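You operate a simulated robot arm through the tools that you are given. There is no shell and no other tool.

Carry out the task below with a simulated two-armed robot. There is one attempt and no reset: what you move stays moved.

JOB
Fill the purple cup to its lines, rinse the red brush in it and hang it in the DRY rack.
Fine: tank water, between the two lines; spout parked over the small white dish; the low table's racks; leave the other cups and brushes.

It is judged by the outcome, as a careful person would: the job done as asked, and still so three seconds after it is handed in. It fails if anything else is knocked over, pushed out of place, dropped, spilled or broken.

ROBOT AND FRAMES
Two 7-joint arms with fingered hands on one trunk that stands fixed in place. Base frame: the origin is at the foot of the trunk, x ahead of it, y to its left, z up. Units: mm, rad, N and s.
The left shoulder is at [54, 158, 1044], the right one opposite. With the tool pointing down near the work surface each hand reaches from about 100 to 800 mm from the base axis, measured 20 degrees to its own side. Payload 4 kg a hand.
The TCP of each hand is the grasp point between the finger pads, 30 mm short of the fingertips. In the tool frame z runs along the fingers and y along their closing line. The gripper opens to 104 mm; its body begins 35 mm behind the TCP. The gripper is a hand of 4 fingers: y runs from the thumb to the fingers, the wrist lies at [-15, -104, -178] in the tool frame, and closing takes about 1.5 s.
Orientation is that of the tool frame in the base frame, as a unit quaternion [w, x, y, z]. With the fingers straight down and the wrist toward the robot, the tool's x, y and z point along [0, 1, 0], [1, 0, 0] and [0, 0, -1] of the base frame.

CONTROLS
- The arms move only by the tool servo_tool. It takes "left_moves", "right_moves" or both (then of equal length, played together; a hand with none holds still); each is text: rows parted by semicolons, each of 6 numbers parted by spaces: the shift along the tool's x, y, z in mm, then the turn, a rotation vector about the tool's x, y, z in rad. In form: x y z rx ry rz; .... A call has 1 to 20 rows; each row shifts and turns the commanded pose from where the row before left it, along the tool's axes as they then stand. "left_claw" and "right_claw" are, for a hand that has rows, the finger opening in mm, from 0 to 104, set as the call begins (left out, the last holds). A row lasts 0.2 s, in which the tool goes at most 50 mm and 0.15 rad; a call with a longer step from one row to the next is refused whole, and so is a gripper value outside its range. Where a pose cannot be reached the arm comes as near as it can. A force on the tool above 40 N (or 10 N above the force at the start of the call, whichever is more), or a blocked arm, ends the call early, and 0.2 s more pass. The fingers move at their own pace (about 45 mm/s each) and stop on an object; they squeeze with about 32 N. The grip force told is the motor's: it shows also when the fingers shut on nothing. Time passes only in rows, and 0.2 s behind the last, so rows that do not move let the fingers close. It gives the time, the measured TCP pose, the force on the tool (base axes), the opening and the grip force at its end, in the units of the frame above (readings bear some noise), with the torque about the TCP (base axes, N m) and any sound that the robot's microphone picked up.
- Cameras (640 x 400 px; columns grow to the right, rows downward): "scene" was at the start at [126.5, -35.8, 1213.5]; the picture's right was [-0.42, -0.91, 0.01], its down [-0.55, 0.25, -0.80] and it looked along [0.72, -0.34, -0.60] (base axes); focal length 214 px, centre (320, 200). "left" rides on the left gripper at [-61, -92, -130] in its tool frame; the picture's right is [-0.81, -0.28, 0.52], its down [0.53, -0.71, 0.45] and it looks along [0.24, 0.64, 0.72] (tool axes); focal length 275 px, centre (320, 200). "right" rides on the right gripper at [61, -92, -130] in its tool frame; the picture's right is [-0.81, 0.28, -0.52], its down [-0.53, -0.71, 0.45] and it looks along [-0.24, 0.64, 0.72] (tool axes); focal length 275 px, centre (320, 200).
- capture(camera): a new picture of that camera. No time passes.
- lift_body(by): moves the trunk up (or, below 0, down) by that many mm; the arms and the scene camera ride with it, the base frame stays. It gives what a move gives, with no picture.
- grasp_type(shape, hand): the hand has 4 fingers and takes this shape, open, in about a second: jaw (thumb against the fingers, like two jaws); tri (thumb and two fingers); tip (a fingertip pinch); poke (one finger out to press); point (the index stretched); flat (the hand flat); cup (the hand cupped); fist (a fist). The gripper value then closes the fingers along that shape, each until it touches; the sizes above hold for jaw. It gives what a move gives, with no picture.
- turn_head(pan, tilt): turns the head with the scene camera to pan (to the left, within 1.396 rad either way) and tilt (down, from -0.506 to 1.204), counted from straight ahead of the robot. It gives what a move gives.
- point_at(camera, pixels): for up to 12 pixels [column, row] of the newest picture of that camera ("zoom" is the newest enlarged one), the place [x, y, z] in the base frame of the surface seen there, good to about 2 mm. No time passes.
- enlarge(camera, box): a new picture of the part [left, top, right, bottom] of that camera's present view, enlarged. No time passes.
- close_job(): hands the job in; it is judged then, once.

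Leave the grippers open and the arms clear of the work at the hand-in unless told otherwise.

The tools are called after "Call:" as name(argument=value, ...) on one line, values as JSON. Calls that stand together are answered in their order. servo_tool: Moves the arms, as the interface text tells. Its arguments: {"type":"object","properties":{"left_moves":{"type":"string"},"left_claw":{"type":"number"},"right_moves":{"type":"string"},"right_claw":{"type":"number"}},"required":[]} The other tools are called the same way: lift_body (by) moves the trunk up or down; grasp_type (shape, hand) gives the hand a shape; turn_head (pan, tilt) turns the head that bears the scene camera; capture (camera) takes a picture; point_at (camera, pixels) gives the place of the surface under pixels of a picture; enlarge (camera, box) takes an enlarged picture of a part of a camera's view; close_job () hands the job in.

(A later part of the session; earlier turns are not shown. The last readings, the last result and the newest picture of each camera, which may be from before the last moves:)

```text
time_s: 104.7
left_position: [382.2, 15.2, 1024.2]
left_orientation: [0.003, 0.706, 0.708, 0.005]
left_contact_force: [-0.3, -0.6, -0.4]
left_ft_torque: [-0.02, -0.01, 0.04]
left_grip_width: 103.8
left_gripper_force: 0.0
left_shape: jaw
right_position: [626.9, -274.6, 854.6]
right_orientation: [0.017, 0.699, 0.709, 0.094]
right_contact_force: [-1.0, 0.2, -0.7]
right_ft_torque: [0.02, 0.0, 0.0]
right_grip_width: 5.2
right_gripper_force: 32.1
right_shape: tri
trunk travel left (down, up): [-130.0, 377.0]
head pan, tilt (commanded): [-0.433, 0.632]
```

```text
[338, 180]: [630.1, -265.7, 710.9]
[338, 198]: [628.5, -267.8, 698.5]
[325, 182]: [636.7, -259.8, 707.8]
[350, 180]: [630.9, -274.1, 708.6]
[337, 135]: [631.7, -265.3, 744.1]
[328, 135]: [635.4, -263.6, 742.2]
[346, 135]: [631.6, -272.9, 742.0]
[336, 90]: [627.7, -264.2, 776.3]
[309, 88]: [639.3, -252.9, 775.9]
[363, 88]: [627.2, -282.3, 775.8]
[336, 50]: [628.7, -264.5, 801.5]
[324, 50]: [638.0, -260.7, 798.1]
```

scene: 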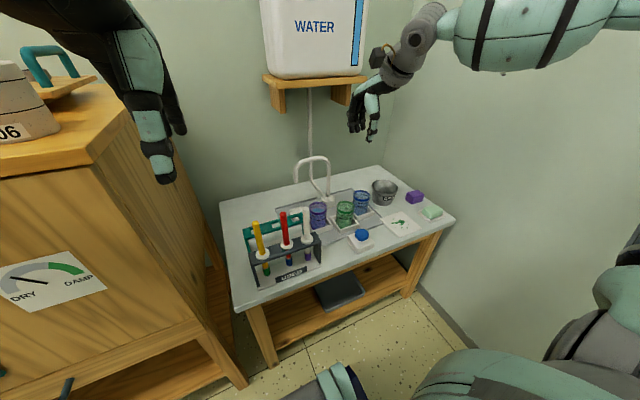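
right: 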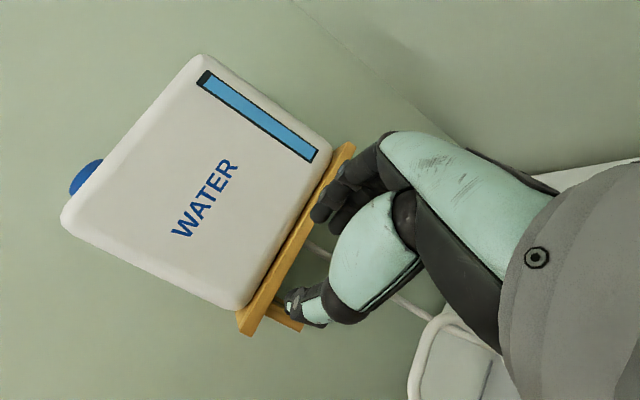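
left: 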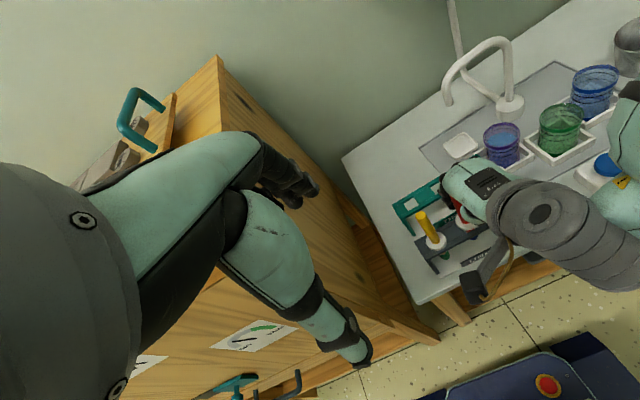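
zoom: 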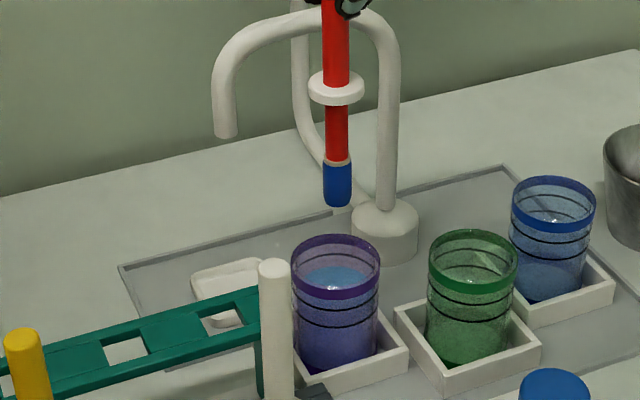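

The brush is vertical on (636,−268), within 1–2 mm of the cup centre. I'll lower 60 mm so the tip just enters the cup, then check.

Call:
servo_tool(right_moves="-1.2 -1.8 11.8 0 0 0; -1.2 -1.8 11.8 0 0 0; -1.2 -1.8 11.8 0 0 0; -1.2 -1.8 11.8 0 0 0; -1.2 -1.8 11.8 0 0 0; 0 0 0 0 0 0; 0 0 0 0 0 0")

Call:
enlarge(camera="scene", box=[280, 150, 360, 250])

Call:
enlarge(camera="right", box=[180, 160, 400, 370])

```text
time_s: 106.3
left_position: [381.3, 15.0, 1022.7]
left_orientation: [0.004, 0.706, 0.708, 0.004]
left_contact_force: [0.2, -0.4, -0.2]
left_ft_torque: [-0.03, -0.02, -0.01]
left_grip_width: 103.9
left_gripper_force: 0.0
left_shape: jaw
right_position: [626.0, -272.7, 795.1]
right_orientation: [0.019, 0.699, 0.709, 0.092]
right_contact_force: [0.3, 0.0, 0.3]
right_ft_torque: [-0.03, 0.02, 0.0]
right_grip_width: 5.1
right_gripper_force: 32.0
right_shape: tri
trunk travel left (down, up): [-130.0, 377.0]
head pan, tilt (commanded): [-0.433, 0.632]
```

```text
4.00 times, centred on (320, 200) of scene
```

zoom: 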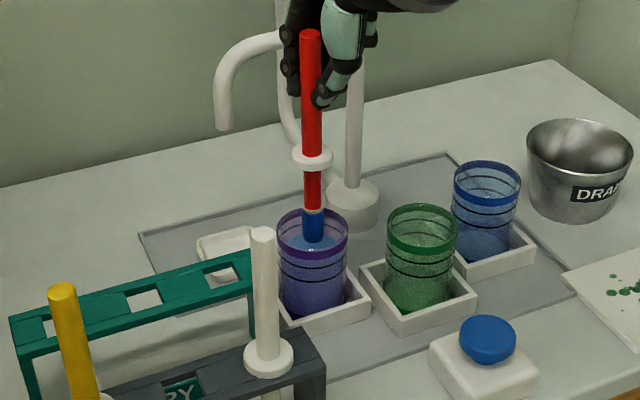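

```text
1.90 times, centred on (290, 265) of right
```

zoom: 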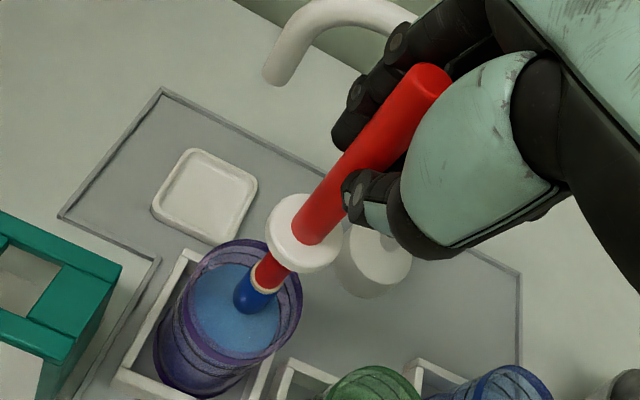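

The bristle tip is inside the cup near its middle. I'll lower 57 mm more so the bristles are fully under water (tip about z=576).

Call:
servo_tool(right_moves="-1.1 -1.8 11.2 0 0 0; -1.1 -1.8 11.2 0 0 0; -1.1 -1.8 11.2 0 0 0; -1.1 -1.8 11.2 0 0 0; -1.1 -1.8 11.2 0 0 0; 0 0 0 0 0 0; 0 0 0 0 0 0")

Call:
enlarge(camera="scene", box=[280, 150, 360, 250])

Call:
enlarge(camera="right", box=[180, 160, 400, 370])

```text
time_s: 107.9
left_position: [381.2, 14.7, 1024.1]
left_orientation: [0.004, 0.706, 0.708, 0.006]
left_contact_force: [0.1, 0.5, -0.1]
left_ft_torque: [-0.01, 0.0, 0.03]
left_grip_width: 103.8
left_gripper_force: 0.1
left_shape: jaw
right_position: [625.6, -272.0, 738.0]
right_orientation: [0.018, 0.699, 0.708, 0.092]
right_contact_force: [0.2, -0.1, 0.2]
right_ft_torque: [0.0, -0.03, 0.02]
right_grip_width: 5.2
right_gripper_force: 32.3
right_shape: tri
trunk travel left (down, up): [-130.0, 377.0]
head pan, tilt (commanded): [-0.433, 0.632]
```

```text
4.00 times, centred on (320, 200) of scene
```

zoom: 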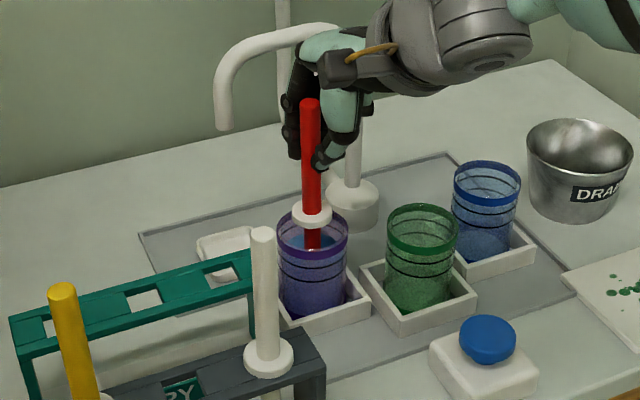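

```text
1.90 times, centred on (290, 265) of right
```

zoom: 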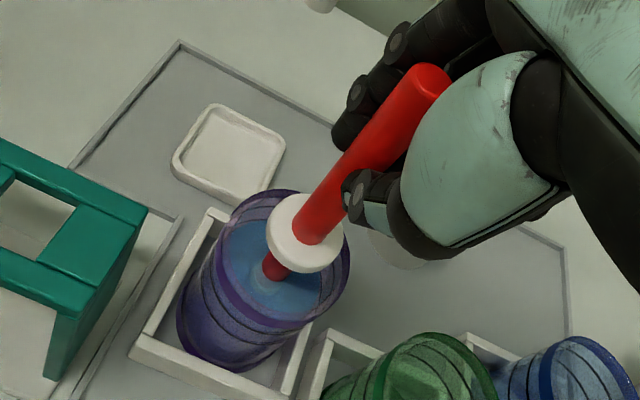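

The bristles are under water with the flange above the rim. I'll rinse with gentle 7 mm circles, three times round, then two small up-and-down strokes.

Call:
servo_tool(right_moves="-0.15 6.92 1.07 0 0 0; 7.11 -6.88 -0.34 0 0 0; -6.81 -6.96 -1.8 0 0 0; -7.11 6.88 0.34 0 0 0; 6.81 6.96 1.8 0 0 0; 7.11 -6.88 -0.34 0 0 0; -6.81 -6.96 -1.8 0 0 0; -7.11 6.88 0.34 0 0 0; 6.81 6.96 1.8 0 0 0; 7.11 -6.88 -0.34 0 0 0; -6.81 -6.96 -1.8 0 0 0; -7.11 6.88 0.34 0 0 0; 6.81 6.96 1.8 0 0 0; 0.15 -6.92 -1.07 0 0 0; 0.8 1.2 -7.9 0 0 0; -0.8 -1.2 7.9 0 0 0; 0.8 1.2 -7.9 0 0 0; -0.8 -1.2 7.9 0 0 0; 0 0 0 0 0 0")

Call:
enlarge(camera="scene", box=[290, 180, 350, 245])

Call:
enlarge(camera="right", box=[180, 160, 400, 370])

```text
time_s: 111.9
left_position: [380.7, 16.1, 1023.7]
left_orientation: [0.004, 0.707, 0.708, 0.004]
left_contact_force: [-0.7, -0.2, 0.5]
left_ft_torque: [0.0, -0.03, 0.02]
left_grip_width: 104.1
left_gripper_force: 0.1
left_shape: jaw
right_position: [626.9, -271.9, 739.8]
right_orientation: [0.019, 0.699, 0.709, 0.091]
right_contact_force: [-0.3, 0.3, -0.2]
right_ft_torque: [-0.03, -0.03, 0.0]
right_grip_width: 4.9
right_gripper_force: 32.2
right_shape: tri
trunk travel left (down, up): [-130.0, 377.0]
head pan, tilt (commanded): [-0.433, 0.632]
```

```text
6.15 times, centred on (320, 212) of scene
```

zoom: 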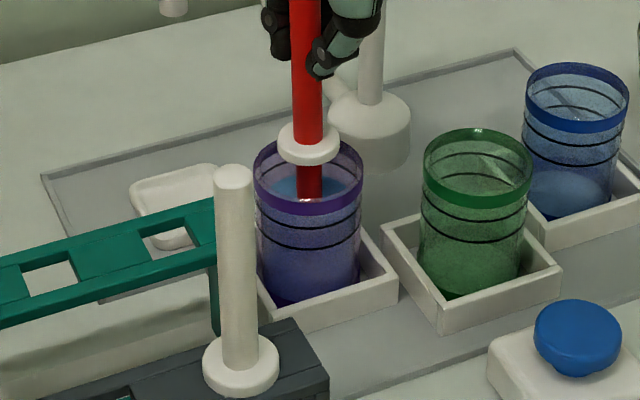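

```text
1.90 times, centred on (290, 265) of right
```

zoom: 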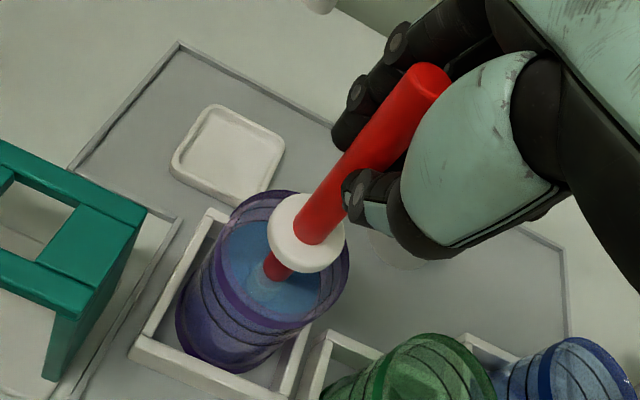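

The circles went without contact. I'll raise the brush so the bristles clear the water but stay over the cup, and look at them.

Call:
servo_tool(right_moves="1.1 1.7 -10.8 0 0 0; 1.1 1.7 -10.8 0 0 0; 1.1 1.7 -10.8 0 0 0; 1.1 1.7 -10.8 0 0 0; 1.1 1.7 -10.8 0 0 0; 0 0 0 0 0 0")

Call:
enlarge(camera="scene", box=[290, 170, 350, 245])

Call:
enlarge(camera="right", box=[180, 160, 400, 370])

```text
time_s: 113.3
left_position: [382.7, 15.2, 1024.0]
left_orientation: [0.004, 0.707, 0.708, 0.006]
left_contact_force: [-0.7, -0.9, -0.3]
left_ft_torque: [0.0, -0.02, 0.02]
left_grip_width: 104.0
left_gripper_force: 0.1
left_shape: jaw
right_position: [627.3, -273.2, 794.1]
right_orientation: [0.019, 0.699, 0.709, 0.092]
right_contact_force: [0.5, 0.0, -0.2]
right_ft_torque: [-0.02, 0.02, 0.01]
right_grip_width: 5.3
right_gripper_force: 32.1
right_shape: tri
trunk travel left (down, up): [-130.0, 377.0]
head pan, tilt (commanded): [-0.433, 0.632]
```

```text
5.33 times, centred on (320, 208) of scene
```

zoom: 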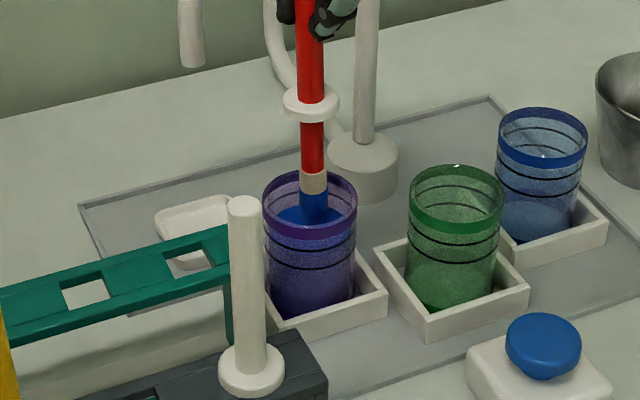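

```text
1.90 times, centred on (290, 265) of right
```

zoom: 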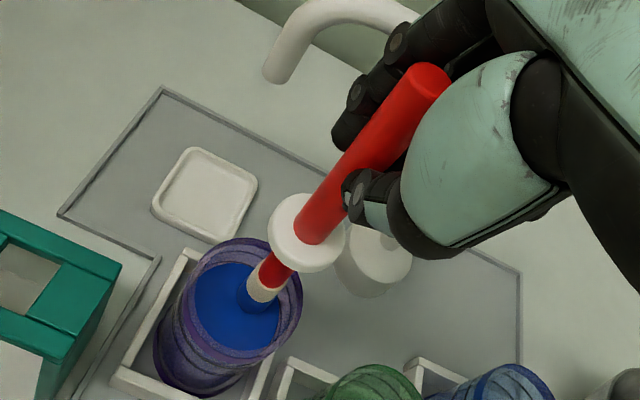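

The water has turned blue and the upper part of the bristles is now beige. The lower part still holds blue paint. I'll look closer.

Call:
enlarge(camera="scene", box=[305, 190, 335, 225])

Call:
enlarge(camera="right", box=[240, 270, 310, 350])

```text
11.43 times, centred on (320, 208) of scene
```

zoom: 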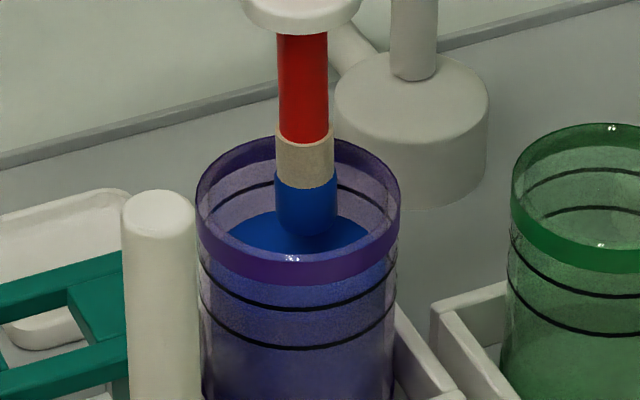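

```text
5.00 times, centred on (275, 310) of right
```

zoom: 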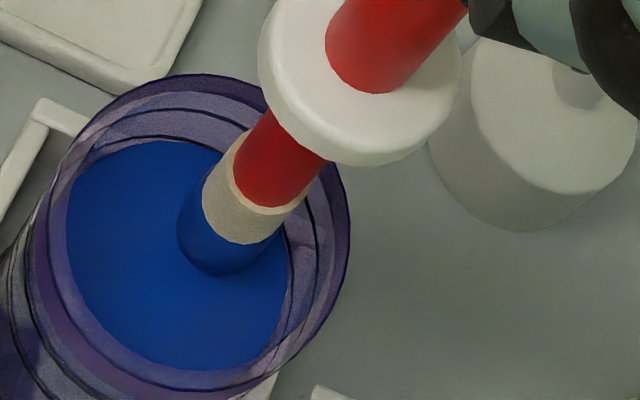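

The rinse is about 40% done. I'll lower the brush back under water and keep swishing in circles.

Call:
servo_tool(right_moves="-1.1 -1.7 10.8 0 0 0; -1.1 -1.7 10.8 0 0 0; -1.1 -1.7 10.8 0 0 0; -1.1 -1.7 10.8 0 0 0; -1.1 -1.7 10.8 0 0 0; 0 0 0 0 0 0")

Call:
servo_tool(right_moves="-0.15 6.92 1.07 0 0 0; 7.11 -6.88 -0.34 0 0 0; -6.81 -6.96 -1.8 0 0 0; -7.11 6.88 0.34 0 0 0; 6.81 6.96 1.8 0 0 0; 7.11 -6.88 -0.34 0 0 0; -6.81 -6.96 -1.8 0 0 0; -7.11 6.88 0.34 0 0 0; 6.81 6.96 1.8 0 0 0; 7.11 -6.88 -0.34 0 0 0; -6.81 -6.96 -1.8 0 0 0; -7.11 6.88 0.34 0 0 0; 6.81 6.96 1.8 0 0 0; 7.11 -6.88 -0.34 0 0 0; -6.81 -6.96 -1.8 0 0 0; -7.11 6.88 0.34 0 0 0; 6.81 6.96 1.8 0 0 0; 0.15 -6.92 -1.07 0 0 0; 0 0 0 0 0 0")

Call:
enlarge(camera="scene", box=[290, 180, 350, 245])

```text
time_s: 114.7
left_position: [382.1, 14.9, 1024.3]
left_orientation: [0.004, 0.707, 0.708, 0.003]
left_contact_force: [0.0, 0.4, 0.2]
left_ft_torque: [0.03, 0.03, 0.04]
left_grip_width: 104.2
left_gripper_force: 0.0
left_shape: jaw
right_position: [626.3, -273.5, 738.3]
right_orientation: [0.017, 0.699, 0.709, 0.093]
right_contact_force: [-0.4, -0.5, 0.5]
right_ft_torque: [-0.01, 0.02, 0.01]
right_grip_width: 5.0
right_gripper_force: 32.0
right_shape: tri
trunk travel left (down, up): [-130.0, 377.0]
head pan, tilt (commanded): [-0.433, 0.632]
```

```text
time_s: 118.7
left_position: [380.5, 14.7, 1023.4]
left_orientation: [0.004, 0.706, 0.708, 0.005]
left_contact_force: [-0.1, 0.3, -0.6]
left_ft_torque: [-0.03, 0.01, 0.01]
left_grip_width: 104.0
left_gripper_force: 0.1
left_shape: jaw
right_position: [627.6, -272.4, 738.4]
right_orientation: [0.019, 0.699, 0.709, 0.092]
right_contact_force: [0.5, 0.5, 0.0]
right_ft_torque: [0.01, 0.01, 0.01]
right_grip_width: 5.2
right_gripper_force: 32.9
right_shape: tri
trunk travel left (down, up): [-130.0, 377.0]
head pan, tilt (commanded): [-0.433, 0.632]
```

```text
6.15 times, centred on (320, 212) of scene
```

zoom: 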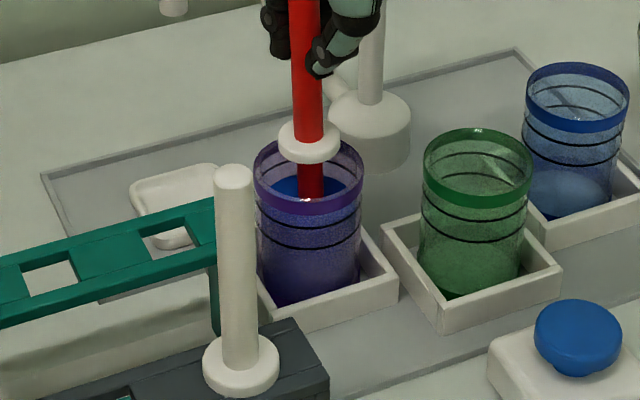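

I'll do another full set of circles with up-down strokes, then raise it to check.

Call:
servo_tool(right_moves="-0.15 6.92 1.07 0 0 0; 7.11 -6.88 -0.34 0 0 0; -6.81 -6.96 -1.8 0 0 0; -7.11 6.88 0.34 0 0 0; 6.81 6.96 1.8 0 0 0; 7.11 -6.88 -0.34 0 0 0; -6.81 -6.96 -1.8 0 0 0; -7.11 6.88 0.34 0 0 0; 6.81 6.96 1.8 0 0 0; 7.11 -6.88 -0.34 0 0 0; -6.81 -6.96 -1.8 0 0 0; -7.11 6.88 0.34 0 0 0; 6.81 6.96 1.8 0 0 0; 0.15 -6.92 -1.07 0 0 0; 0.8 1.2 -7.9 0 0 0; -0.8 -1.2 7.9 0 0 0; 0.8 1.2 -7.9 0 0 0; -0.8 -1.2 7.9 0 0 0; 0 0 0 0 0 0")

Call:
servo_tool(right_moves="1.1 1.7 -10.8 0 0 0; 1.1 1.7 -10.8 0 0 0; 1.1 1.7 -10.8 0 0 0; 1.1 1.7 -10.8 0 0 0; 1.1 1.7 -10.8 0 0 0; 1.1 1.7 -10.8 0 0 0; 0 0 0 0 0 0")

Call:
enlarge(camera="scene", box=[300, 180, 340, 235])

Call:
enlarge(camera="right", box=[220, 250, 320, 360])

```text
time_s: 122.7
left_position: [380.4, 15.1, 1024.6]
left_orientation: [0.005, 0.707, 0.707, 0.004]
left_contact_force: [-0.6, 0.3, -0.2]
left_ft_torque: [0.0, 0.02, -0.01]
left_grip_width: 103.9
left_gripper_force: 0.1
left_shape: jaw
right_position: [626.3, -272.6, 738.2]
right_orientation: [0.019, 0.699, 0.709, 0.092]
right_contact_force: [-0.1, -0.9, -0.1]
right_ft_torque: [0.0, 0.0, 0.0]
right_grip_width: 4.8
right_gripper_force: 32.4
right_shape: tri
trunk travel left (down, up): [-130.0, 377.0]
head pan, tilt (commanded): [-0.433, 0.632]
```

```text
time_s: 124.3
left_position: [381.5, 14.3, 1023.3]
left_orientation: [0.004, 0.707, 0.707, 0.005]
left_contact_force: [0.1, -0.3, 0.1]
left_ft_torque: [-0.02, 0.02, 0.02]
left_grip_width: 103.9
left_gripper_force: 0.0
left_shape: jaw
right_position: [626.6, -274.1, 804.4]
right_orientation: [0.019, 0.699, 0.709, 0.092]
right_contact_force: [-0.1, 0.9, 0.4]
right_ft_torque: [-0.01, -0.02, 0.0]
right_grip_width: 5.2
right_gripper_force: 32.2
right_shape: tri
trunk travel left (down, up): [-130.0, 377.0]
head pan, tilt (commanded): [-0.433, 0.632]
```

```text
7.27 times, centred on (320, 208) of scene
```

zoom: 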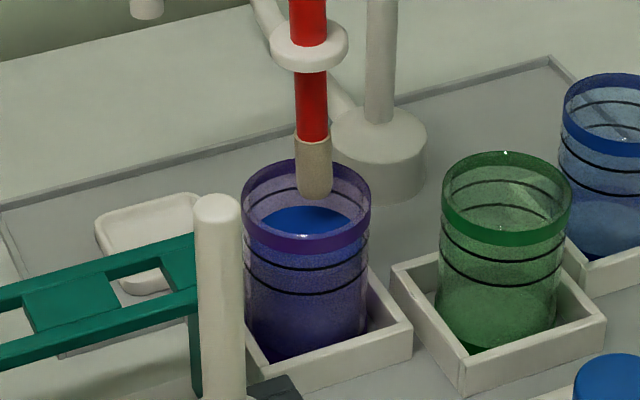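

```text
3.64 times, centred on (270, 305) of right
```

zoom: 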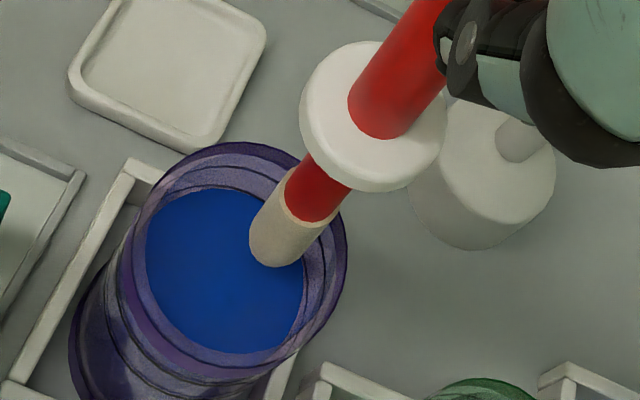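

The bristles are entirely beige, so the brush is rinsed. I'll check the water level and let it drip over the cup for a couple of seconds.

Call:
servo_tool(right_moves="0 0 0 0 0 0; 0 0 0 0 0 0; 0 0 0 0 0 0; 0 0 0 0 0 0; 0 0 0 0 0 0; 0 0 0 0 0 0; 0 0 0 0 0 0; 0 0 0 0 0 0; 0 0 0 0 0 0; 0 0 0 0 0 0; 0 0 0 0 0 0; 0 0 0 0 0 0; 0 0 0 0 0 0; 0 0 0 0 0 0; 0 0 0 0 0 0")

Call:
enlarge(camera="scene", box=[300, 180, 340, 235])

Call:
point_at(camera="zoom", pixels=[[285, 222], [310, 220], [335, 222], [300, 212], [325, 260], [345, 218], [306, 268], [306, 292], [308, 190], [318, 165], [305, 175], [328, 180]])

```text
time_s: 127.5
left_position: [380.3, 14.3, 1023.4]
left_orientation: [0.004, 0.706, 0.708, 0.004]
left_contact_force: [0.7, -0.3, -0.2]
left_ft_torque: [-0.02, 0.04, 0.01]
left_grip_width: 103.5
left_gripper_force: 0.1
left_shape: jaw
right_position: [626.1, -272.6, 806.1]
right_orientation: [0.018, 0.699, 0.709, 0.092]
right_contact_force: [0.3, -0.8, 0.2]
right_ft_torque: [0.04, 0.01, 0.0]
right_grip_width: 5.2
right_gripper_force: 32.3
right_shape: tri
trunk travel left (down, up): [-130.0, 377.0]
head pan, tilt (commanded): [-0.433, 0.632]
```

```text
7.27 times, centred on (320, 208) of scene
```

zoom: 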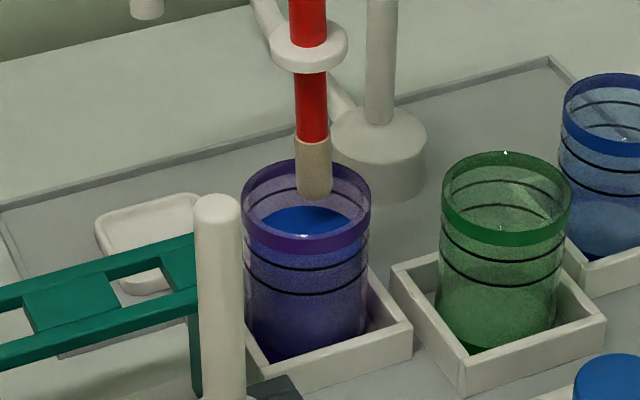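

```text
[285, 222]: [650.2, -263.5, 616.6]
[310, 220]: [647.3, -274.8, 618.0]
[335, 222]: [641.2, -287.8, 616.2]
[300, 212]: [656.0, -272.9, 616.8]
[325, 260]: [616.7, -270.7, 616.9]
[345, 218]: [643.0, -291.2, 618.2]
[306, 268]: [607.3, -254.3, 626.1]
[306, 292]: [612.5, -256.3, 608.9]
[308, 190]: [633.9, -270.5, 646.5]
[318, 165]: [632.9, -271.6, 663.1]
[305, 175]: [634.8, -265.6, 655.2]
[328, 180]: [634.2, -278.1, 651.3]
```

The water is at z≈617, between its lines, and no drips fall. Before moving I'll re-measure the brush axis for the rack placement.

Call:
point_at(camera="zoom", pixels=[[311, 100], [297, 100], [326, 98], [312, 130], [314, 150], [299, 160], [331, 155], [315, 190], [272, 48], [346, 44], [309, 65], [308, 15]])

```text
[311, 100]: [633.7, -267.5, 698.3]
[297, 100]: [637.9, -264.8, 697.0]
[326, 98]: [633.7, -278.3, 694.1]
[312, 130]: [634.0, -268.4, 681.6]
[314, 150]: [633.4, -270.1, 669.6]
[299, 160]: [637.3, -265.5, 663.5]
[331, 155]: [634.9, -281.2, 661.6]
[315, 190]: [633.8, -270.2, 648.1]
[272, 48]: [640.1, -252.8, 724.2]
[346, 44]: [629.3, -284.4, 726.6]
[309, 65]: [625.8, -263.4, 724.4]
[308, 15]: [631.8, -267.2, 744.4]
```

The brush axis leans slightly again (bottom about 2–3° to −y). I'll raise 45 mm, carry it above the nearest DRY hole at (593.5,−173.5), and straighten it there.

Call:
servo_tool(right_moves="1.15 1.73 -11.05 0 0 0; 1.15 1.73 -11.05 0 0 0; 1.15 1.73 -11.05 0 0 0; 1.15 1.73 -11.05 0 0 0; 16.2 -7.07 0.57 0 0 0; 16.2 -7.07 0.57 0 0 0; 16.2 -7.07 0.57 0 0 0; 16.2 -7.07 0.57 0 0 0; 16.2 -7.07 0.57 0 0 0; 16.2 -7.07 0.57 0 0 0; 0 0 0 0 0 0; 0 0 0 0 0 0")

Call:
enlarge(camera="scene", box=[265, 150, 345, 260])

Call:
enlarge(camera="right", box=[180, 160, 400, 370])

```text
time_s: 130.1
left_position: [381.5, 15.2, 1023.5]
left_orientation: [0.005, 0.707, 0.707, 0.004]
left_contact_force: [-0.2, 0.3, -0.4]
left_ft_torque: [0.0, 0.01, 0.01]
left_grip_width: 104.0
left_gripper_force: 0.1
left_shape: jaw
right_position: [582.2, -175.4, 849.3]
right_orientation: [0.02, 0.699, 0.709, 0.091]
right_contact_force: [-0.1, 0.2, -0.3]
right_ft_torque: [-0.01, 0.03, -0.01]
right_grip_width: 5.0
right_gripper_force: 31.8
right_shape: tri
trunk travel left (down, up): [-130.0, 377.0]
head pan, tilt (commanded): [-0.433, 0.632]
```

```text
3.64 times, centred on (305, 205) of scene
```

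zoom: 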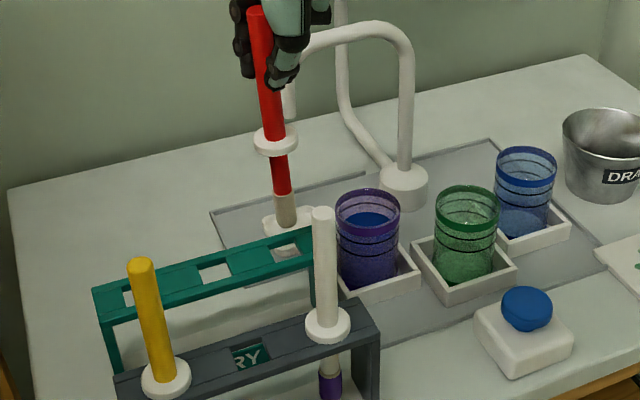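

```text
1.90 times, centred on (290, 265) of right
```

zoom: 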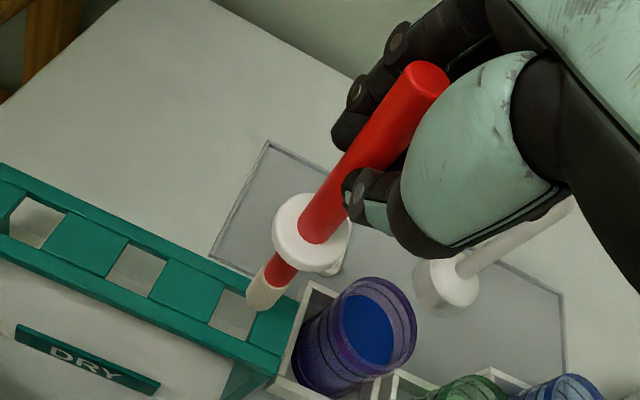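

I'm above the DRY rack. I'll measure the brush's handle, flange and bristles for tilt and position.

Call:
enlarge(camera="scene", box=[270, 165, 320, 245])

Call:
enlarge(camera="right", box=[240, 240, 340, 360])

```text
5.00 times, centred on (295, 205) of scene
```

zoom: 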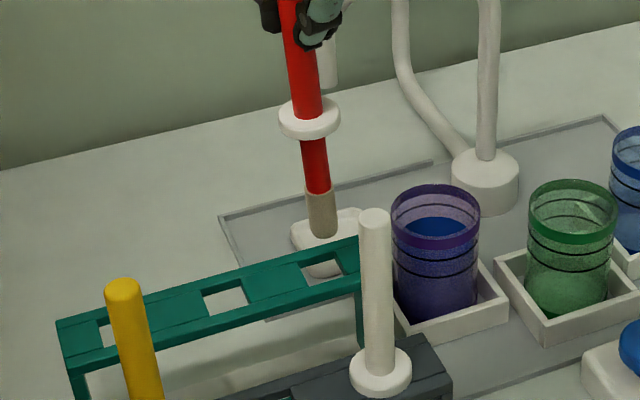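

```text
3.33 times, centred on (290, 300) of right
```

zoom: 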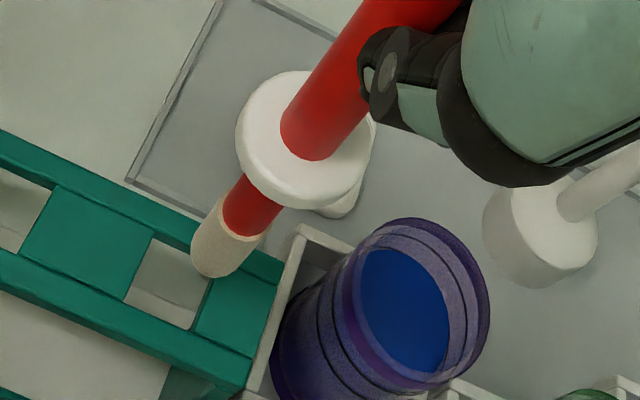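

I'll measure on this right-hand zoom first: flange rim points, bristle edges and the hole corners.

Call:
point_at(camera="zoom", pixels=[[240, 135], [366, 150], [290, 76], [300, 190], [195, 245], [258, 240], [228, 240], [215, 270], [245, 200], [152, 240], [128, 300], [190, 325]])

Call:
enlarge(camera="scene", box=[270, 165, 320, 245])

Call:
point_at(camera="zoom", pixels=[[320, 210], [322, 232], [308, 215], [334, 210], [315, 170], [303, 168], [325, 165], [280, 120], [339, 115], [303, 75], [291, 78], [318, 70]])

```text
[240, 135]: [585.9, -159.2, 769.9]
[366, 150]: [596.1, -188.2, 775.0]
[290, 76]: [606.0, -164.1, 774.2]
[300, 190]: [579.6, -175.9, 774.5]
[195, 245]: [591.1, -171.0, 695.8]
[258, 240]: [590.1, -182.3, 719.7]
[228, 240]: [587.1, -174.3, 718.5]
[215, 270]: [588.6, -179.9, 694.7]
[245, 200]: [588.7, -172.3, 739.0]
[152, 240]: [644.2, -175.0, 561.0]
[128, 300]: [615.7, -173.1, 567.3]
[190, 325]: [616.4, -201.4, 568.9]
```

```text
5.00 times, centred on (295, 205) of scene
```

zoom: 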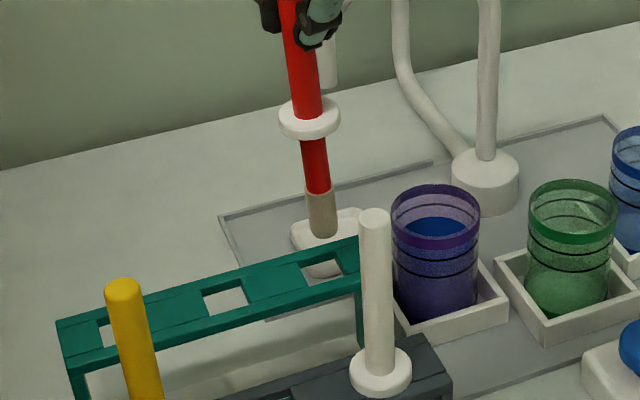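

```text
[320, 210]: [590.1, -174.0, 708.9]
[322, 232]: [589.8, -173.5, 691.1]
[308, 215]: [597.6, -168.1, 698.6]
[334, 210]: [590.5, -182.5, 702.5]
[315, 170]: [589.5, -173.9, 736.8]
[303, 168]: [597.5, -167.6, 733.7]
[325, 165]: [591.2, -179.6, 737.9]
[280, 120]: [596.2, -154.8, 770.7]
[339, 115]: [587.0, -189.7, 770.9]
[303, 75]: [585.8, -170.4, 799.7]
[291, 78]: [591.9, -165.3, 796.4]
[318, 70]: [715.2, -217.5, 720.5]
```

The brush bottom leans about 2.6° to +x and 2.3° to −y. I'll turn the hand (rx +0.045, ry +0.04) and shift (+3.5,−3) to centre it over the hole, then re-measure.

Call:
servo_tool(right_moves="-1.5 1.7 0.1 0.0225 0.02 0; -1.5 1.7 0.1 0.0225 0.02 0; 0 0 0 0 0 0; 0 0 0 0 0 0")

Call:
enlarge(camera="right", box=[240, 240, 340, 360])

Call:
enlarge(camera="scene", box=[270, 165, 320, 245])

```text
time_s: 131.1
left_position: [381.3, 16.3, 1023.3]
left_orientation: [0.003, 0.707, 0.708, 0.005]
left_contact_force: [0.3, -0.3, 0.2]
left_ft_torque: [-0.02, -0.02, -0.03]
left_grip_width: 104.1
left_gripper_force: 0.0
left_shape: jaw
right_position: [586.2, -179.7, 849.8]
right_orientation: [-0.011, 0.698, 0.711, 0.089]
right_contact_force: [-0.1, 0.7, -1.0]
right_ft_torque: [-0.01, 0.0, 0.01]
right_grip_width: 5.2
right_gripper_force: 32.2
right_shape: tri
trunk travel left (down, up): [-130.0, 377.0]
head pan, tilt (commanded): [-0.433, 0.632]
```

```text
3.33 times, centred on (290, 300) of right
```

zoom: 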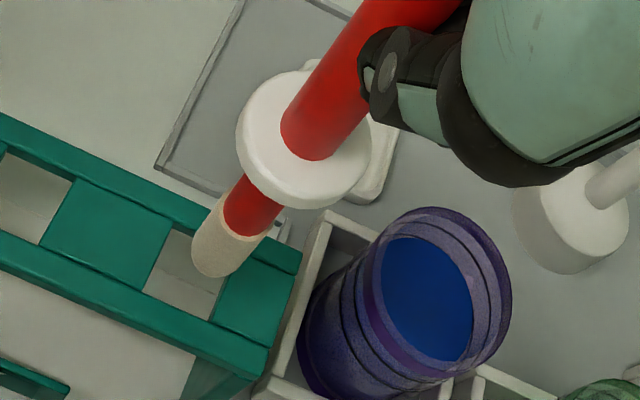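

```text
5.00 times, centred on (295, 205) of scene
```

zoom: 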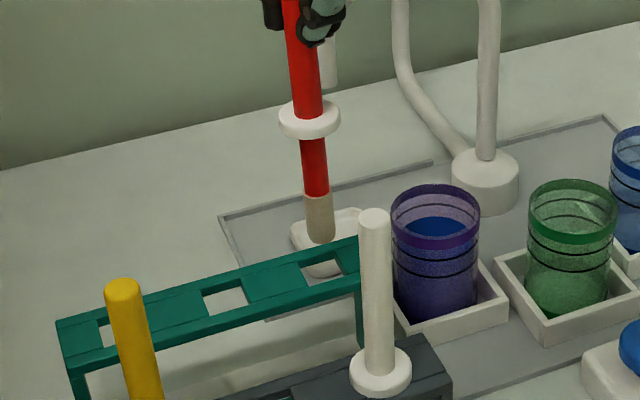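

Call:
point_at(camera="zoom", pixels=[[318, 212], [320, 235], [306, 218], [332, 214], [314, 170], [303, 172], [326, 168], [281, 122], [339, 117], [305, 75], [292, 78], [317, 72]])

Call:
enlarge(camera="right", box=[240, 240, 340, 360])

Call:
point_at(camera="zoom", pixels=[[240, 135], [366, 150], [290, 76], [300, 190], [195, 245], [258, 240], [228, 240], [215, 270], [250, 200], [75, 182], [170, 235], [145, 290]])

```text
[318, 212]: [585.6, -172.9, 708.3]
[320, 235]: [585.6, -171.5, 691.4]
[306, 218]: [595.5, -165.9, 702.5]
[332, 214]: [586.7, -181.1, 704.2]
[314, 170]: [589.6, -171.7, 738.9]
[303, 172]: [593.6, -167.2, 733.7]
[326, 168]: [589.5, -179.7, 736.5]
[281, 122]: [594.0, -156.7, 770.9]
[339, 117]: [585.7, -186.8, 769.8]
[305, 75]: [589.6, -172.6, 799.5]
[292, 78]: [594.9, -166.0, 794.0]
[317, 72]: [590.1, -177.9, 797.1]
```

```text
3.33 times, centred on (290, 300) of right
```

zoom: 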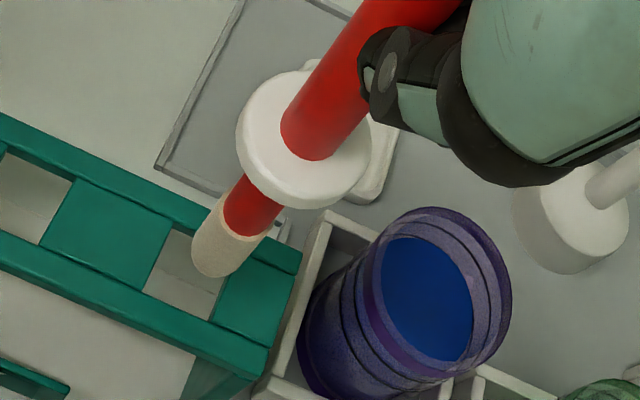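

```text
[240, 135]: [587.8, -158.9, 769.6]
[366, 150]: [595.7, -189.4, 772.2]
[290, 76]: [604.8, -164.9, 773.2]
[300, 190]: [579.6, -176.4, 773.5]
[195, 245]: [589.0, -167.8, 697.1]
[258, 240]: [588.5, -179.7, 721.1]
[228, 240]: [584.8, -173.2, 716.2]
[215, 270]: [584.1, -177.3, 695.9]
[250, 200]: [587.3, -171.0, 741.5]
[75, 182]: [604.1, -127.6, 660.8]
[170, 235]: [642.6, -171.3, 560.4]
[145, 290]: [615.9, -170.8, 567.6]
```

The brush is vertical on about (593,−173.3), within 1 mm of the hole centre (593.5,−173.3). I'll lower 26 mm so the tip is just above the rack, and check again.

Call:
servo_tool(right_moves="-0.91 -0.72 6.4 0 0 0; -0.91 -0.72 6.4 0 0 0; -0.91 -0.72 6.4 0 0 0; -0.91 -0.72 6.4 0 0 0; 0 0 0 0 0 0; 0 0 0 0 0 0")

Call:
enlarge(camera="right", box=[230, 240, 330, 360])

Call:
enlarge(camera="scene", box=[275, 180, 315, 245])

```text
time_s: 132.5
left_position: [380.9, 15.8, 1023.7]
left_orientation: [0.005, 0.706, 0.708, 0.005]
left_contact_force: [0.9, -0.3, 0.5]
left_ft_torque: [0.0, -0.02, 0.01]
left_grip_width: 103.9
left_gripper_force: 0.0
left_shape: jaw
right_position: [586.2, -178.3, 822.9]
right_orientation: [-0.012, 0.698, 0.71, 0.09]
right_contact_force: [-0.1, 1.9, 0.2]
right_ft_torque: [0.0, 0.0, 0.0]
right_grip_width: 5.0
right_gripper_force: 32.2
right_shape: tri
trunk travel left (down, up): [-130.0, 377.0]
head pan, tilt (commanded): [-0.433, 0.632]
```

```text
3.33 times, centred on (280, 300) of right
```

zoom: 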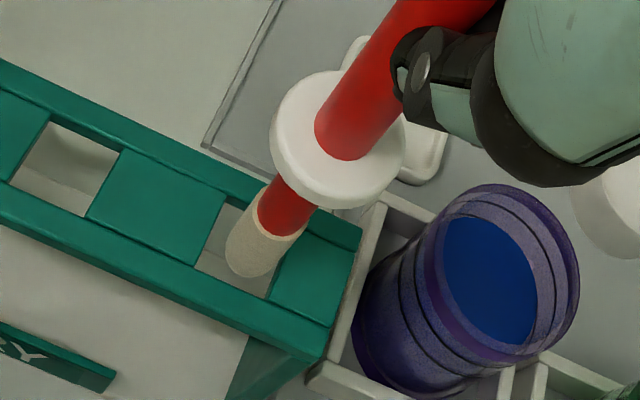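

```text
6.15 times, centred on (295, 212) of scene
```

zoom: 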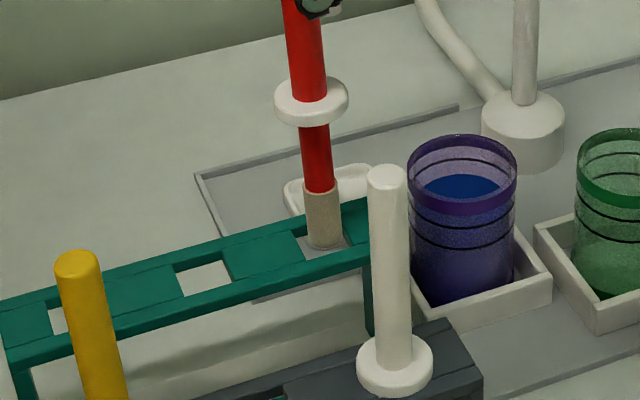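

The tip is just above the hole. I'll measure the hole corners and the bristle end together in the right-hand zoom to compare directly.

Call:
enlarge(camera="right", box=[240, 265, 310, 345])

Call:
point_at(camera="zoom", pixels=[[215, 160], [160, 260], [300, 330], [150, 290], [330, 200], [260, 330], [250, 220], [230, 180], [290, 215], [260, 255], [240, 240], [285, 245]])

```text
5.00 times, centred on (275, 305) of right
```

zoom: 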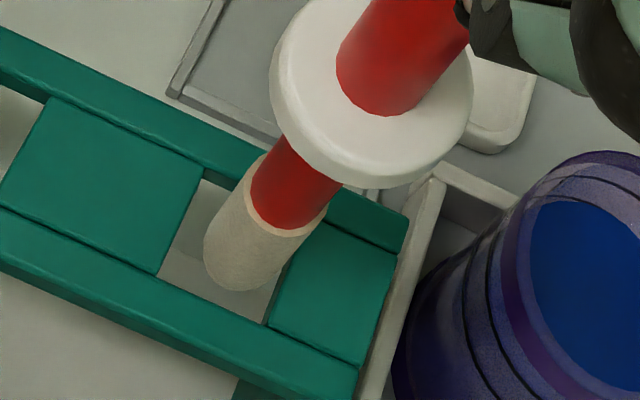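

```text
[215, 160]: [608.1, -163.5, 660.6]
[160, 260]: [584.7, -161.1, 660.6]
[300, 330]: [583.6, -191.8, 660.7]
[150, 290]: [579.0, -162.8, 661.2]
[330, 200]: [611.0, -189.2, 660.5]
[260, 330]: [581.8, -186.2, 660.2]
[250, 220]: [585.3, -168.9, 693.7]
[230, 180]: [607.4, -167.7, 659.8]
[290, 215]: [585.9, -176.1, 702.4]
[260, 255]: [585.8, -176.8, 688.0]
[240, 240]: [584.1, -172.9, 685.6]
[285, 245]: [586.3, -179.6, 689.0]
```

I'll pick the hole's edges more exactly in this zoom.

Call:
point_at(camera="zoom", pixels=[[198, 180], [154, 266], [274, 316], [328, 232], [200, 297], [235, 312], [222, 172], [340, 222], [252, 238], [232, 282], [215, 270], [262, 270]])

```text
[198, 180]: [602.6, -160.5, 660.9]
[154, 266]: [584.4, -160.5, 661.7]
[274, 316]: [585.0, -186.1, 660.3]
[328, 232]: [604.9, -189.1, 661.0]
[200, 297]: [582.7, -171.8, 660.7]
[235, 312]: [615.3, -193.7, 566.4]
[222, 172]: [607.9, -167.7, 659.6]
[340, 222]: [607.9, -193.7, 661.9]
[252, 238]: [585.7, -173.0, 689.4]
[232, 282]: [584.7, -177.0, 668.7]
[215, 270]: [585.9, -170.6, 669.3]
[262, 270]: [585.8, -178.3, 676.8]
```

Comparing directly, the brush is about 2 mm short in x and centred in y. I'll shift (+2,+0.7) and lower 8 mm so the rounded tip enters the hole, watching the force.

Call:
servo_tool(right_moves="0.65 2 0.3 0 0 0; -0.55 -0.45 3.95 0 0 0; -0.55 -0.45 3.95 0 0 0; 0 0 0 0 0 0; 0 0 0 0 0 0")

Call:
enlarge(camera="right", box=[240, 265, 310, 345])

Call:
enlarge(camera="scene", box=[275, 180, 315, 245])

```text
time_s: 133.7
left_position: [381.7, 15.1, 1023.8]
left_orientation: [0.003, 0.706, 0.708, 0.005]
left_contact_force: [-0.2, -0.1, -0.4]
left_ft_torque: [0.0, 0.01, 0.0]
left_grip_width: 103.8
left_gripper_force: 0.1
left_shape: jaw
right_position: [588.2, -178.6, 815.7]
right_orientation: [-0.012, 0.698, 0.711, 0.09]
right_contact_force: [-0.9, -0.3, -1.0]
right_ft_torque: [0.03, 0.02, 0.01]
right_grip_width: 5.1
right_gripper_force: 31.8
right_shape: tri
trunk travel left (down, up): [-130.0, 377.0]
head pan, tilt (commanded): [-0.433, 0.632]
```

```text
5.00 times, centred on (275, 305) of right
```

zoom: 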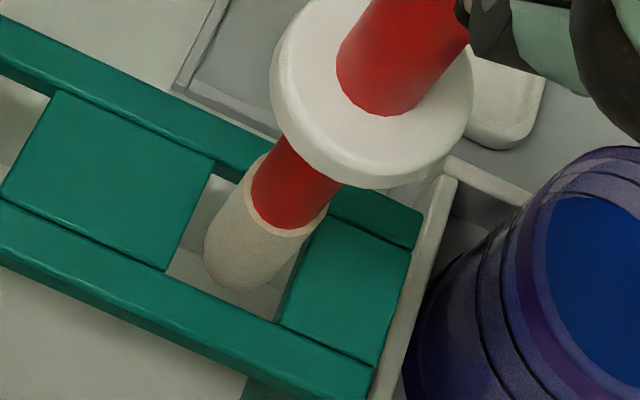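

```text
6.15 times, centred on (295, 212) of scene
```

zoom: 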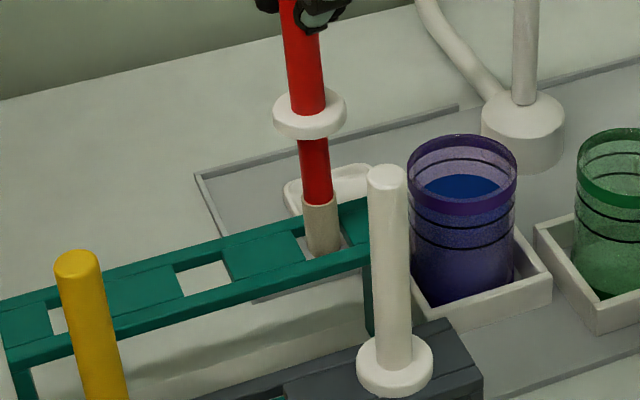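

There is no contact force and the tip is at the hole. I'll lower another 8 mm.

Call:
servo_tool(right_moves="-0.55 -0.25 3.95 0 0 0; -0.55 -0.25 3.95 0 0 0; 0 0 0 0 0 0; 0 0 0 0 0 0")

Call:
enlarge(camera="right", box=[240, 265, 310, 345])

Call:
enlarge(camera="scene", box=[275, 180, 315, 245])

```text
time_s: 134.7
left_position: [382.6, 14.4, 1023.8]
left_orientation: [0.004, 0.707, 0.708, 0.005]
left_contact_force: [0.0, 0.8, 0.0]
left_ft_torque: [0.02, -0.01, -0.01]
left_grip_width: 103.9
left_gripper_force: 0.1
left_shape: jaw
right_position: [588.5, -177.7, 806.1]
right_orientation: [-0.012, 0.698, 0.71, 0.09]
right_contact_force: [0.2, -0.1, -0.2]
right_ft_torque: [-0.01, -0.02, -0.01]
right_grip_width: 5.1
right_gripper_force: 32.0
right_shape: tri
trunk travel left (down, up): [-130.0, 377.0]
head pan, tilt (commanded): [-0.433, 0.632]
```

```text
5.00 times, centred on (275, 305) of right
```

zoom: 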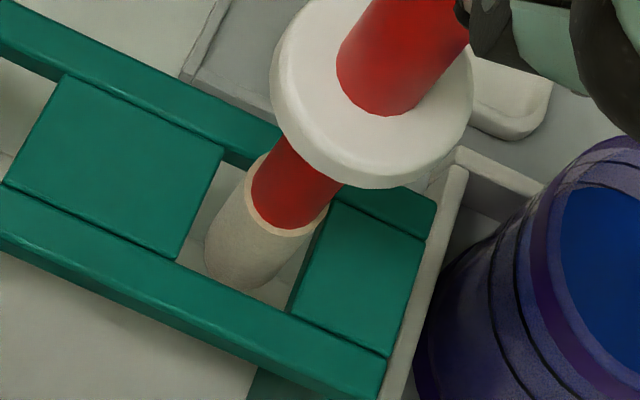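

```text
6.15 times, centred on (295, 212) of scene
```

zoom: 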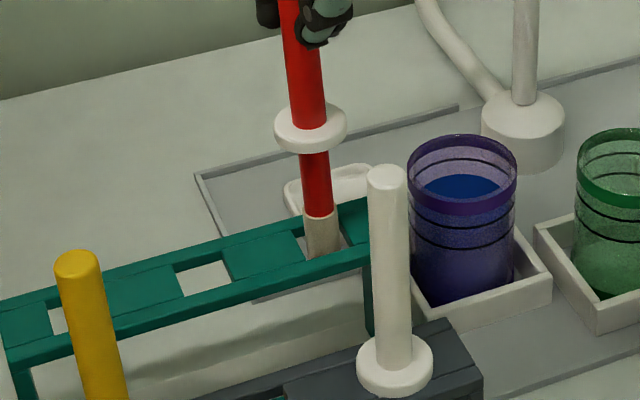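

Still no force, and the bristles are sliding into the hole, centred. I'll lower 10 mm more.

Call:
servo_tool(right_moves="-0.7 -0.5 4.95 0 0 0; -0.7 -0.5 4.95 0 0 0; 0 0 0 0 0 0; 0 0 0 0 0 0")

Call:
enlarge(camera="right", box=[240, 265, 310, 345])

Call:
enlarge(camera="scene", box=[275, 180, 315, 245])

```text
time_s: 135.7
left_position: [381.3, 13.7, 1023.9]
left_orientation: [0.003, 0.706, 0.708, 0.006]
left_contact_force: [-0.3, 0.3, 0.1]
left_ft_torque: [-0.01, 0.02, -0.01]
left_grip_width: 103.8
left_gripper_force: 0.1
left_shape: jaw
right_position: [588.3, -178.0, 795.4]
right_orientation: [-0.012, 0.698, 0.711, 0.09]
right_contact_force: [-0.5, 0.2, 0.5]
right_ft_torque: [-0.01, 0.0, -0.01]
right_grip_width: 5.0
right_gripper_force: 32.1
right_shape: tri
trunk travel left (down, up): [-130.0, 377.0]
head pan, tilt (commanded): [-0.433, 0.632]
```

```text
5.00 times, centred on (275, 305) of right
```

zoom: 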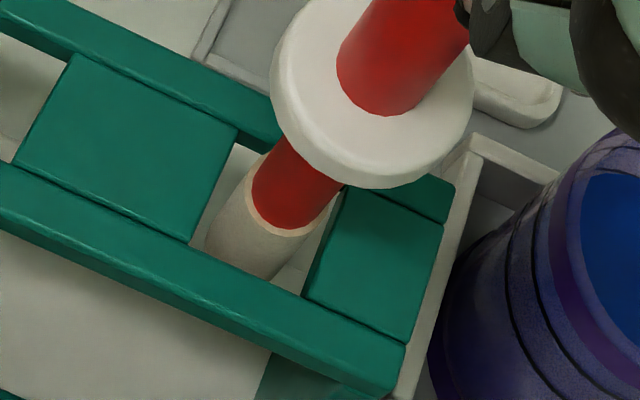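

```text
6.15 times, centred on (295, 212) of scene
```

zoom: 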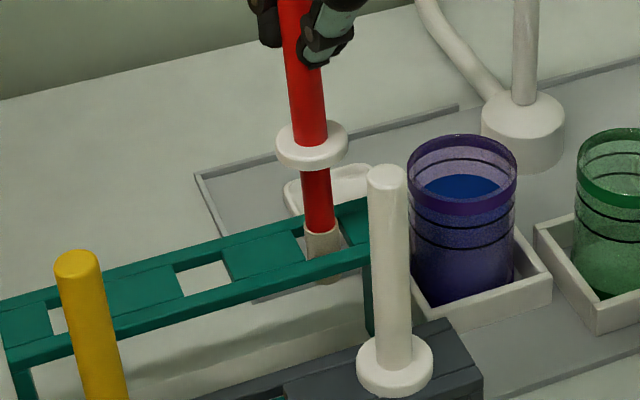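

The bristle tip now shows below the front rail. I'll continue down 30 mm.

Call:
servo_tool(right_moves="-0.85 -0.65 5.9 0 0 0; -0.85 -0.65 5.9 0 0 0; -0.85 -0.65 5.9 0 0 0; -0.85 -0.65 5.9 0 0 0; -0.85 -0.65 5.9 0 0 0; 0 0 0 0 0 0; 0 0 0 0 0 0")

Call:
enlarge(camera="right", box=[220, 220, 340, 345])

Call:
enlarge(camera="scene", box=[270, 170, 330, 255])

```text
time_s: 137.3
left_position: [381.9, 14.8, 1023.7]
left_orientation: [0.004, 0.706, 0.708, 0.005]
left_contact_force: [-0.4, -0.2, 0.9]
left_ft_torque: [-0.02, 0.0, -0.02]
left_grip_width: 104.1
left_gripper_force: 0.1
left_shape: jaw
right_position: [589.6, -178.7, 767.1]
right_orientation: [-0.012, 0.697, 0.711, 0.09]
right_contact_force: [0.4, 0.1, 0.1]
right_ft_torque: [-0.01, 0.0, 0.01]
right_grip_width: 5.1
right_gripper_force: 32.1
right_shape: tri
trunk travel left (down, up): [-130.0, 377.0]
head pan, tilt (commanded): [-0.433, 0.632]
```

```text
3.20 times, centred on (280, 282) of right
```

zoom: 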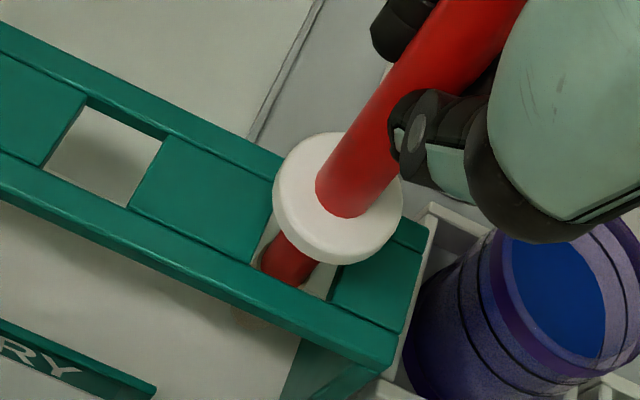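

```text
4.71 times, centred on (300, 212) of scene
```

zoom: 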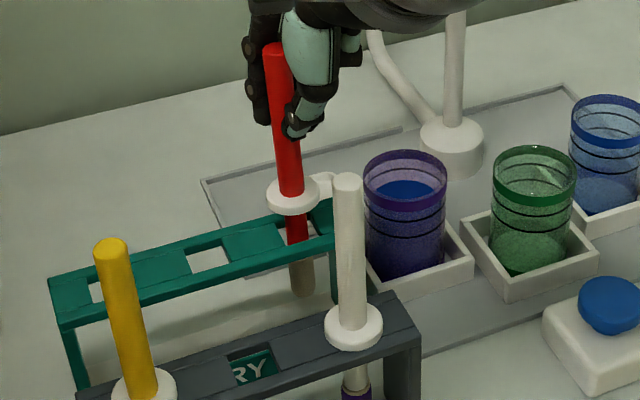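

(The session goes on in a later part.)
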